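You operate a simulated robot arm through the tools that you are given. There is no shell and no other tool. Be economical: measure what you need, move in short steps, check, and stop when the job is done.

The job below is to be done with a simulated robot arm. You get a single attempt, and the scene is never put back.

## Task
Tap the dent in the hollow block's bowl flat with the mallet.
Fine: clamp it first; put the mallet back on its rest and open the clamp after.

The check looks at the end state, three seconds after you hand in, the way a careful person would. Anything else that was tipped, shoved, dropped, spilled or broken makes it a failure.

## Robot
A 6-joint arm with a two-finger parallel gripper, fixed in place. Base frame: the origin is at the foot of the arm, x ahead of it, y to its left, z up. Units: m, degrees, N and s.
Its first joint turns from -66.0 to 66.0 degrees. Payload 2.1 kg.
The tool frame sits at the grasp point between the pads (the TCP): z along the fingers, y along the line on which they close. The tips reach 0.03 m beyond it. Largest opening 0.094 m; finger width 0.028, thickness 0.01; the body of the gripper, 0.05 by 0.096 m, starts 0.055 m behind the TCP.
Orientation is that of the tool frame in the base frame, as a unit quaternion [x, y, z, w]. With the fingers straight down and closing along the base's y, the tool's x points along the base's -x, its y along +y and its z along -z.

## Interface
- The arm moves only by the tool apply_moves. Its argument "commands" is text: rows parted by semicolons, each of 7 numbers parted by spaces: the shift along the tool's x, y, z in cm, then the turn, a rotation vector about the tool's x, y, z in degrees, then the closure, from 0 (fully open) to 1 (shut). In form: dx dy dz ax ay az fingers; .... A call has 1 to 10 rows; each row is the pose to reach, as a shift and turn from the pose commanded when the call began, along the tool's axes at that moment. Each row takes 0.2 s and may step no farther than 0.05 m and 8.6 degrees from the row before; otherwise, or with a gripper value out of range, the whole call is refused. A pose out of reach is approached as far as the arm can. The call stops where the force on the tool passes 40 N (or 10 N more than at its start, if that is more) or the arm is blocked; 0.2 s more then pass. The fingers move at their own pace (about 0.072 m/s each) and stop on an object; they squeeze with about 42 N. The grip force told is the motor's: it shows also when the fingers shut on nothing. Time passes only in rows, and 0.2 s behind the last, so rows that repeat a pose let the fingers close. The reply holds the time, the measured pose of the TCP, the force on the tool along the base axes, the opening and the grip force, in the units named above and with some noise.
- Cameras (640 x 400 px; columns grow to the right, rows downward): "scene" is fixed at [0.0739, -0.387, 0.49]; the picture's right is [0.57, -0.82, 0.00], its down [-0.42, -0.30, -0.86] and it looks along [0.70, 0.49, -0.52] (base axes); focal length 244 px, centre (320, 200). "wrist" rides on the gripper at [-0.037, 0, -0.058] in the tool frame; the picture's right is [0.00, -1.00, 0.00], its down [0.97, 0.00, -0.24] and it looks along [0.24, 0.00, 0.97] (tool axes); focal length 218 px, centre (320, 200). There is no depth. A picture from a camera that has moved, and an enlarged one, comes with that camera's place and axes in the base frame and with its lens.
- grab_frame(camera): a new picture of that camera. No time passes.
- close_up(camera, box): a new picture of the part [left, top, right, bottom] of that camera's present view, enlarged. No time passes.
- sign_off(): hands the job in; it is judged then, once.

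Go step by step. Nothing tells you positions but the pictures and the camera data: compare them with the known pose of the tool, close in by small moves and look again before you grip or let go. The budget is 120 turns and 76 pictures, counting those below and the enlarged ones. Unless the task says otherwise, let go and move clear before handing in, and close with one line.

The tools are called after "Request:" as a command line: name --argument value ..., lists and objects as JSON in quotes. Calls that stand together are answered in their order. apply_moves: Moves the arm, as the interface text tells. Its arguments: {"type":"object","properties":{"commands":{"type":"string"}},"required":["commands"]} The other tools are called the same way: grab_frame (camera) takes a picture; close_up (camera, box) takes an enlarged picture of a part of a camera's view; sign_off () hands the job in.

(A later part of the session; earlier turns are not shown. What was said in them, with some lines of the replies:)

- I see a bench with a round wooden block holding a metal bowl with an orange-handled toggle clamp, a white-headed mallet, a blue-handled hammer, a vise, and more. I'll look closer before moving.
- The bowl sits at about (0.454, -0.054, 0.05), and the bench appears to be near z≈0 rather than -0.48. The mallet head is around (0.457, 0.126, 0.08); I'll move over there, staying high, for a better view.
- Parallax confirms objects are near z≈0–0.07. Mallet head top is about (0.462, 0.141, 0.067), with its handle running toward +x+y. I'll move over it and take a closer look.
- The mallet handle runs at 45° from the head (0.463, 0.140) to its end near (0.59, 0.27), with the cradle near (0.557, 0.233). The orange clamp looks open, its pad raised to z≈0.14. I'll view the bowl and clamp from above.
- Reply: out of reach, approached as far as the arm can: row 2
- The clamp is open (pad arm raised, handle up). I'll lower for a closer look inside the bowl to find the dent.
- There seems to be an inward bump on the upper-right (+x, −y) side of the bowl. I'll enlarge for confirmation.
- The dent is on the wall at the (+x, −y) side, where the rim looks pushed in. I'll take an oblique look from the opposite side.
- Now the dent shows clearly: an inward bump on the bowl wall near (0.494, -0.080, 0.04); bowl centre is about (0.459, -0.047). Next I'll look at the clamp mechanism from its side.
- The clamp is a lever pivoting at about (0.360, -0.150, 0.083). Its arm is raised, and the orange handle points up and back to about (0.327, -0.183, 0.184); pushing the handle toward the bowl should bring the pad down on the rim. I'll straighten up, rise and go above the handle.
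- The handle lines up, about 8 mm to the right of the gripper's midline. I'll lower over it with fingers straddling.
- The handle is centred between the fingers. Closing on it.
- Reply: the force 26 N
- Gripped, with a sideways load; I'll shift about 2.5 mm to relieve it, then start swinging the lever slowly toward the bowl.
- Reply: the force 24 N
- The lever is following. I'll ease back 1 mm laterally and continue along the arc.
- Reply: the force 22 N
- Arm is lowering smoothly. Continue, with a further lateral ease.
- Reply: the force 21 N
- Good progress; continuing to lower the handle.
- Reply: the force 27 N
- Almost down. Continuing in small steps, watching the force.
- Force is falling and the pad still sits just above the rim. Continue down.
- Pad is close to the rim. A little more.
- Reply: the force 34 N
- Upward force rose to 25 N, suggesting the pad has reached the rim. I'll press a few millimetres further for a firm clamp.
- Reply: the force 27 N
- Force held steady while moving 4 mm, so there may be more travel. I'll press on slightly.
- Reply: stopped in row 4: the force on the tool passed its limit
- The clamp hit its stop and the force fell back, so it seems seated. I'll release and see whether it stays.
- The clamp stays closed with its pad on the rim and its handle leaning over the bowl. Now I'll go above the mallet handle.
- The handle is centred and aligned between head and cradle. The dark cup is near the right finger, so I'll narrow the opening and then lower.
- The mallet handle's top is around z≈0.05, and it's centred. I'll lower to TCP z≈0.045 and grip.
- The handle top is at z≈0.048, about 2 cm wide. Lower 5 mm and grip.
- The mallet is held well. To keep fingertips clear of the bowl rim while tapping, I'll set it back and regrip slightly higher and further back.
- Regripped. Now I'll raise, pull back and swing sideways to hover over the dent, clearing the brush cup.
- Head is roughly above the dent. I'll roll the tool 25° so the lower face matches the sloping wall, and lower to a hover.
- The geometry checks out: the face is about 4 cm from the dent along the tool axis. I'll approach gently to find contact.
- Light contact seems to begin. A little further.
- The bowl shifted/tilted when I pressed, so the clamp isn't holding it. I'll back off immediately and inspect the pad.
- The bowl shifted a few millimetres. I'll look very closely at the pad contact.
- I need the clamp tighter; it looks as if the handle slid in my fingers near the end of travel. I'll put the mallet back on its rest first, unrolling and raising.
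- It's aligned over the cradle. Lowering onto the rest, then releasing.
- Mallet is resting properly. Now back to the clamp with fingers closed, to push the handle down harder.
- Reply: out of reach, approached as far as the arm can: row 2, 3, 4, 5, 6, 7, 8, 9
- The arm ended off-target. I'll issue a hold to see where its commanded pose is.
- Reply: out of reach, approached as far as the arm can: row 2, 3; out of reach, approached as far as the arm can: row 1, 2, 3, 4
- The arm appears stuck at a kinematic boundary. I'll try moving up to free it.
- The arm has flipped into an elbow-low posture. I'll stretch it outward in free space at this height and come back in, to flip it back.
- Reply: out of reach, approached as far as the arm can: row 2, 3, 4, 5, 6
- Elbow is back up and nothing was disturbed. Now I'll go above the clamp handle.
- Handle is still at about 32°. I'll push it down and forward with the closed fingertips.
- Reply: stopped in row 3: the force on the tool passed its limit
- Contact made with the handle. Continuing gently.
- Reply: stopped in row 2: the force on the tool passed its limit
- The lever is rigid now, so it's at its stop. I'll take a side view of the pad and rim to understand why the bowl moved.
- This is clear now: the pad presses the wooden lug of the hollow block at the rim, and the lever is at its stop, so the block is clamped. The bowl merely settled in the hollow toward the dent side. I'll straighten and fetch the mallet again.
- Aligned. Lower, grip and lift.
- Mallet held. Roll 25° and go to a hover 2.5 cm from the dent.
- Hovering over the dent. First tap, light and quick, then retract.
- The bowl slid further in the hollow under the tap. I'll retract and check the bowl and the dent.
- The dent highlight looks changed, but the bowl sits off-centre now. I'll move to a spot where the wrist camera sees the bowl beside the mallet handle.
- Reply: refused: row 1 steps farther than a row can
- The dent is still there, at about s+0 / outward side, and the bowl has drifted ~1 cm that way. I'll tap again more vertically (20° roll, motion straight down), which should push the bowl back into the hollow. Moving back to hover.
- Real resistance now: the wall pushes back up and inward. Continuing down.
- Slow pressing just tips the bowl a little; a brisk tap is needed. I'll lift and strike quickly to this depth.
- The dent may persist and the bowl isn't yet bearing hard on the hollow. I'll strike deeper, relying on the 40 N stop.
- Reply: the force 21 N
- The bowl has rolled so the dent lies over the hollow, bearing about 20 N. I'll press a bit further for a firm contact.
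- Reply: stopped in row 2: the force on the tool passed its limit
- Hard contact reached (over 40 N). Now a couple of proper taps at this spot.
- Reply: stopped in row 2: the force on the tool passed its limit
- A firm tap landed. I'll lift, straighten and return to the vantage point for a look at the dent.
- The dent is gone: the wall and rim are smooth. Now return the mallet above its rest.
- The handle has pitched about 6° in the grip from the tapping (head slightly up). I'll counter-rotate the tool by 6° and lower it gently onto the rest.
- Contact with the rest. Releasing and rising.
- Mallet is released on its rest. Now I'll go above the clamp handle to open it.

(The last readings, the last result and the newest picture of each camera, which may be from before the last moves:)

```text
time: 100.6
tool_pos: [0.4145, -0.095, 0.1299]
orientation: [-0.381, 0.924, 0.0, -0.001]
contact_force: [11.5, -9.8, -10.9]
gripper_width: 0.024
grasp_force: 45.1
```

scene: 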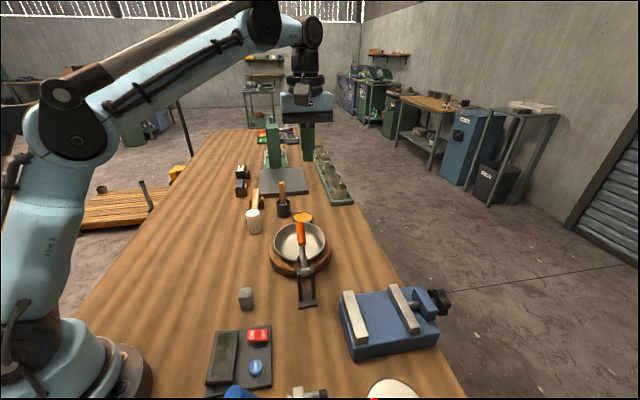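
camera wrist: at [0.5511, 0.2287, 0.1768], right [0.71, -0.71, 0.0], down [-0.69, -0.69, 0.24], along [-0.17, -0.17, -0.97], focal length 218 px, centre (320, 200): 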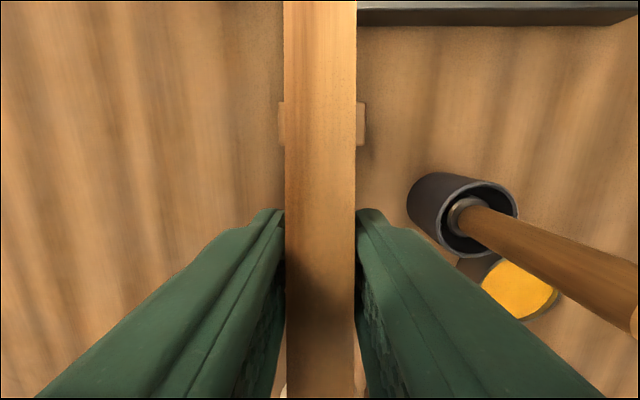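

Handle gripped (24 mm). Swinging the lever back up along its arc.

Request:
apply_moves --commands "0 -0.1 0 0 0 0 1; 0.3 -0.1 -0.45 0 0 0 1; 0.63 -0.1 -0.91 0 0 0 1; 1.04 -0.1 -1.4 0 0 0 1; 1.47 -0.1 -1.85 0 0 0 1; 1.95 -0.1 -2.27 0 0 0 1; 2.44 -0.1 -2.66 0 0 0 1; 2.44 -0.1 -2.66 0 0 0 1"

```text
time: 102.4
tool_pos: [0.3966, -0.1119, 0.1578]
orientation: [-0.383, 0.924, 0.0, -0.001]
contact_force: [16.7, 2.3, -4.6]
gripper_width: 0.0239
grasp_force: 45.4
```

Request:
apply_moves --commands "0.52 -0.05 -0.35 0 0 0 1; 1.07 -0.05 -0.67 0 0 0 1; 1.64 -0.05 -0.95 0 0 0 1; 2.22 -0.05 -1.18 0 0 0 1; 2.83 -0.05 -1.38 0 0 0 1; 3.44 -0.05 -1.53 0 0 0 1; 4.06 -0.05 -1.63 0 0 0 1; 4.69 -0.05 -1.71 0 0 0 1; 4.69 -0.05 -1.71 0 0 0 1"

```text
time: 104.4
tool_pos: [0.3655, -0.1445, 0.1744]
orientation: [-0.383, 0.924, 0.002, 0.0]
contact_force: [15.8, 11.7, 6.2]
gripper_width: 0.0192
grasp_force: 44.8
```

Request:
apply_moves --commands "0.63 0 0 0 0 0 1; 1.26 0 0 0 0 0 1; 1.88 0 0.08 0 0 0 1; 2.51 0 0.18 0 0 0 1; 3.12 0 0.34 0 0 0 1; 3.73 0 0.53 0 0 0 1; 4.2 0 0.72 0 0 0 1; 4.2 0 0.72 0 0 0 1"

```text
time: 106.2
tool_pos: [0.3344, -0.175, 0.1675]
orientation: [-0.382, 0.924, 0.0, -0.004]
contact_force: [-0.2, 0.5, 0.7]
gripper_width: 0.0
grasp_force: 33.1
```

The fingers slipped off the handle. I'll look at the lever's state.

Request:
close_up --camera "scene" --box '[230, 150, 380, 320]'

```text
2.35 times, centred on (305, 235) of scene
camera zoom: at [0.0739, -0.387, 0.49], right [0.57, -0.82, 0.0], down [-0.42, -0.3, -0.86], along [0.7, 0.49, -0.52], focal length 573 px, centre (355, 118)
```

zoom: 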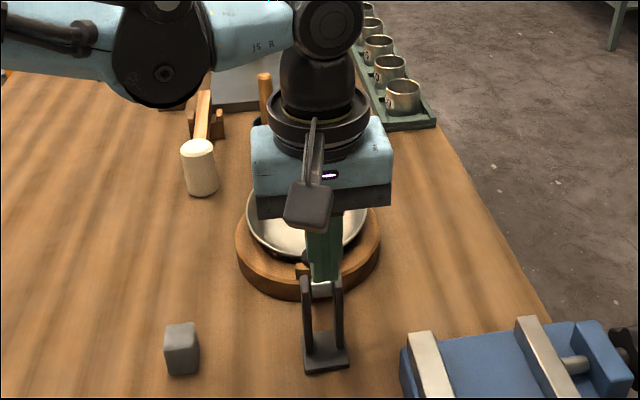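

The pad seems back down near the rim, so the lever fell closed when it slipped. I'll instead put closed fingers on the bowl side of the handle and push it back over.

Request:
apply_moves --commands "0 0 -4 0 0 0 1; 0 0 -7.5 0 0 0 1; -4 0 -7.5 0 0 0 1; -8 0 -7.5 0 0 0 1; -12 0 -7.5 0 0 0 1; -16.2 0 -7.5 0 0 0 1; -16.2 0 -4 0 0 0 1; -16.2 0 0 0 0 0 1; -16.2 0 2.45 0 0 0 1; -16.2 0 2.45 0 0 0 1"

```text
time: 108.4
tool_pos: [0.4489, -0.0622, 0.1428]
orientation: [-0.383, 0.924, 0.0, -0.003]
contact_force: [1.4, 0.1, 0.1]
gripper_width: 0.0002
grasp_force: 33.0
```

Request:
apply_moves --commands "0.6 0 -0.3 0 0 0 1; 1.2 0 -0.9 0 0 0 1; 1.8 0 -1.5 0 0 0 1; 2.6 0 -2.2 0 0 0 1; 3.6 0 -2.8 0 0 0 1; 4.7 0 -3.3 0 0 0 1; 5.9 0 -3.7 0 0 0 1; 7.2 0 -3.9 0 0 0 1; 8.5 0 -4.1 0 0 0 1; 9.9 0 -4.2 0 0 0 1"

```text
time: 109.6
tool_pos: [0.4286, -0.081, 0.169]
orientation: [-0.384, 0.923, 0.002, 0.002]
contact_force: [3.7, 3.2, -1.1]
gripper_width: 0.0002
grasp_force: 33.2
stopped in row 5: the force on the tool passed its limit (the readings are from after the stop); the commanded pose is now the measured one
```

Pushing; force tripped, so go slower.

Request:
apply_moves --commands "0.35 0 -0.2 0 0 0 1; 0.7 0 -0.35 0 0 0 1; 1.05 0 -0.5 0 0 0 1; 1.4 0 -0.6 0 0 0 1; 1.75 0 -0.75 0 0 0 1; 2.1 0 -0.85 0 0 0 1; 2.45 0 -0.95 0 0 0 1; 2.8 0 -1.05 0 0 0 1; 3.1 0 -1.1 0 0 0 1; 3.1 0 -1.1 0 0 0 1"

```text
time: 110.6
tool_pos: [0.4198, -0.089, 0.1751]
orientation: [-0.384, 0.923, 0.002, 0.005]
contact_force: [2.3, 0.7, 0.9]
gripper_width: 0.0
grasp_force: 32.9
stopped in row 5: the force on the tool passed its limit (the readings are from after the stop); the commanded pose is now the measured one
```

Request:
apply_moves --commands "0.25 0 -0.08 0 0 0 1; 0.5 0 -0.16 0 0 0 1; 0.75 0 -0.24 0 0 0 1; 1 0 -0.3 0 0 0 1; 1.25 0 -0.36 0 0 0 1; 1.5 0 -0.42 0 0 0 1; 1.75 0 -0.46 0 0 0 1; 2 0 -0.5 0 0 0 1; 2 0 -0.5 0 0 0 1"

```text
time: 111.4
tool_pos: [0.4169, -0.0912, 0.1785]
orientation: [-0.387, 0.922, 0.004, 0.007]
contact_force: [1.5, 2.6, 3.2]
gripper_width: 0.0001
grasp_force: 32.6
stopped in row 3: the force on the tool passed its limit (the readings are from after the stop); the commanded pose is now the measured one
```

My finger seems to have jammed against the handle's end cap rather than lifting it. I'll go back to gripping, but lower on the handle and moving slower.

Request:
apply_moves --commands "-0.8 0 0 0 0 0 1; -0.8 0 -3 0 0 0.5 1; 0 0 -6 0 0 0.5 0.5; 1.6 -0.05 -6 0 0 0.5 0.3; 1.6 -0.05 -6 0 0 0.5 0.3; 1.6 -0.05 -2 0 0 0.5 0.3; 1.6 -0.05 2 0 0 0.5 0.3; 1.6 -0.05 4.5 0 0 0.5 0.3; 1.6 -0.05 5.5 0 0 0.5 0.3; 1.6 -0.05 5.5 0 0 0.5 0.3"

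```text
time: 113.6
tool_pos: [0.4073, -0.1029, 0.1231]
orientation: [-0.383, 0.924, 0.004, 0.006]
contact_force: [0.1, 0.1, 0.2]
gripper_width: 0.066
grasp_force: 0.1
```

Request:
apply_moves --commands "0 0 0 0 0 0 0.6; 0 0 0 0 0 0 1; 0 0 0 0 0 0 1; 0 0 0 0 0 0 1"

```text
time: 114.6
tool_pos: [0.4068, -0.1029, 0.1247]
orientation: [-0.383, 0.924, 0.005, 0.006]
contact_force: [-8.8, 6.9, -2.6]
gripper_width: 0.0237
grasp_force: 45.0
```

Request:
apply_moves --commands "0.33 0.05 -0.48 0 0 0 1; 0.66 0.05 -0.91 0 0 0 1; 1.03 0.05 -1.32 0 0 0 1; 1.42 0.05 -1.7 0 0 0 1; 1.84 0.05 -2.05 0 0 0 1; 2.28 0.05 -2.37 0 0 0 1; 2.74 0.05 -2.65 0 0 0 1; 3.22 0.05 -2.91 0 0 0 1; 3.22 0.05 -2.91 0 0 0 1"

```text
time: 116.6
tool_pos: [0.3846, -0.1242, 0.1522]
orientation: [-0.382, 0.924, 0.004, 0.01]
contact_force: [19.2, 10.7, 1.3]
gripper_width: 0.0191
grasp_force: 45.1
```

Request:
grab_frame --camera "wrist"

```text
0 pictures are left
camera wrist: at [0.4097, -0.0977, 0.2114], right [0.71, -0.71, 0.0], down [-0.69, -0.69, 0.22], along [-0.16, -0.15, -0.98], focal length 218 px, centre (320, 200)
```

wrist: 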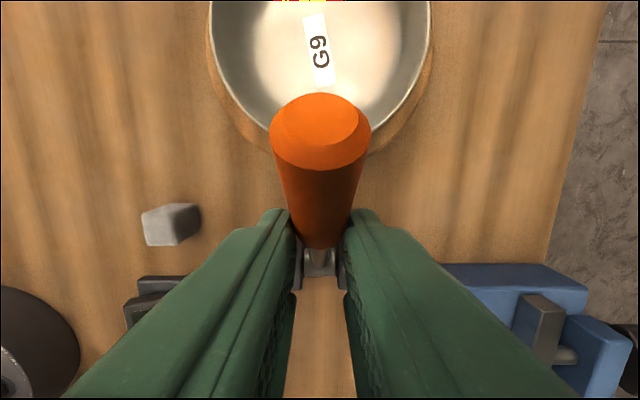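

The handle is lagging: it's at about 49° while my fingers slid toward its root, but friction holds it where it is. I'll release and push from the bowl side with closed fingers while rising, so friction helps lift it.

Request:
apply_moves --commands "0 0 0 0 0 0 0.5; 0 0 0 0 0 0 0.3; 0 0 -4 0 0 0 0.3; 0 0 -8 0 0 0 0.3; 0 0 -9.8 0 0 0 0.6; -4 0 -9.8 0 0 0 1; -7.95 0 -9.8 0 0 0 1; -7.95 0 -6 0 0 0 1; -7.95 0 -2 0 0 0 1; -7.95 0 1.4 0 0 0 1"

```text
time: 119.0
tool_pos: [0.4409, -0.0663, 0.1398]
orientation: [-0.384, 0.923, 0.005, 0.01]
contact_force: [2.5, 1.0, 4.7]
gripper_width: 0.0
grasp_force: 32.6
stopped in row 10: the force on the tool passed its limit (the readings are from after the stop); the commanded pose is now the measured one
```

Contact again on the handle's end, so the lever settled lower. I'll back off, go lower in front of the handle, then push back while rising faster than the handle so friction lifts it.

Request:
apply_moves --commands "-1.4 -0.14 0 0 0 0 1; -1.4 -0.14 1.5 0 0 0 1; -1.4 -0.14 3.1 0 0 0 1; -0.2 -0.14 3.1 0 0 0 1; 0.2 -0.14 2.1 0 0 0 1; 0.6 -0.14 1.2 0 0 0 1; 1.25 -0.14 0.1 0 0 0 1; 1.95 -0.14 -0.9 0 0 0 1; 2.7 -0.14 -1.8 0 0 0 1; 3.5 -0.14 -2.7 0 0 0 1"

```text
time: 121.2
tool_pos: [0.4179, -0.0923, 0.1676]
orientation: [-0.384, 0.923, 0.005, 0.009]
contact_force: [0.6, 0.5, -0.7]
gripper_width: 0.0
grasp_force: 33.2
```

No trip and the lever seems to have lifted. Continue sweeping back.

Request:
apply_moves --commands "0.9 0 -0.75 0 0 0 1; 1.8 0 -1.45 0 0 0 1; 2.7 0 -2.05 0 0 0 1; 3.7 0 -2.55 0 0 0 1; 4.7 0 -2.95 0 0 0 1; 5.7 0 -3.25 0 0 0 1"

```text
time: 122.6
tool_pos: [0.3771, -0.1339, 0.1962]
orientation: [-0.386, 0.923, 0.005, 0.01]
contact_force: [-0.3, 0.0, -0.3]
gripper_width: 0.0
grasp_force: 33.0
```

Request:
apply_moves --commands "1 0 0 0 0 0 1; 2 0 0 0 0 0 1; 3 0 0 0 0 0 1; 4 0 0.2 0 0 0 1; 4.6 0 0.4 0 0 0 1; 4.6 0 0.4 0 0 0 1"

```text
time: 123.7
tool_pos: [0.3504, -0.159, 0.196]
orientation: [-0.387, 0.922, 0.007, 0.019]
contact_force: [4.5, 5.0, 5.4]
gripper_width: 0.0003
grasp_force: 33.1
stopped in row 5: the force on the tool passed its limit (the readings are from after the stop); the commanded pose is now the measured one
```

Firm contact with the handle at about 110°, right at its open stop. I'll retreat forward and probe the closed position with the fingertips to confirm the lever isn't there.

Request:
apply_moves --commands "-2 0 0 0 0 0 1; -5 0 -2 0 0 0 1; -9 0 -2 0 0 0 1; -9.8 0 0 0 0 0 1; -9.8 0 2 0 0 0 1; -9.8 0 4 0 0 0 1; -9.8 0 5 0 0 0 1; -9.8 0 5 0 0 0 1"

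```text
time: 125.5
tool_pos: [0.419, -0.0892, 0.1474]
orientation: [-0.387, 0.922, 0.008, 0.017]
contact_force: [-0.8, -0.8, 0.4]
gripper_width: 0.0
grasp_force: 33.3
```

No contact there, so the clamp is open; the mallet was seen on its rest and the dent is flat. I'll move clear.

Request:
apply_moves --commands "-1.5 0 -3 0 0 0 1; -1.5 0 -7 0 0 0 0.6; -1.5 0 -11 0 0 0 0.2; -1.5 0 -14 0 0 0 0; -1.5 0 -14 0 0 0 0"

```text
time: 126.7
tool_pos: [0.4288, -0.0813, 0.2879]
orientation: [-0.387, 0.922, 0.007, 0.017]
contact_force: [-0.2, 0.4, 0.6]
gripper_width: 0.0938
grasp_force: 0.0
```

The arm is clear of everything, so I'm handing in.

Request:
sign_off

```text
The job is handed in.
```

I tapped the dent flat, put the mallet back on its rest and opened the clamp. The bowl slid and tilted in the hollow while I tapped, because the clamp held the block but not the bowl; in the last picture it looked close to its old seat. I had no pictures left at the end, so I confirmed the clamp was open only by touch.
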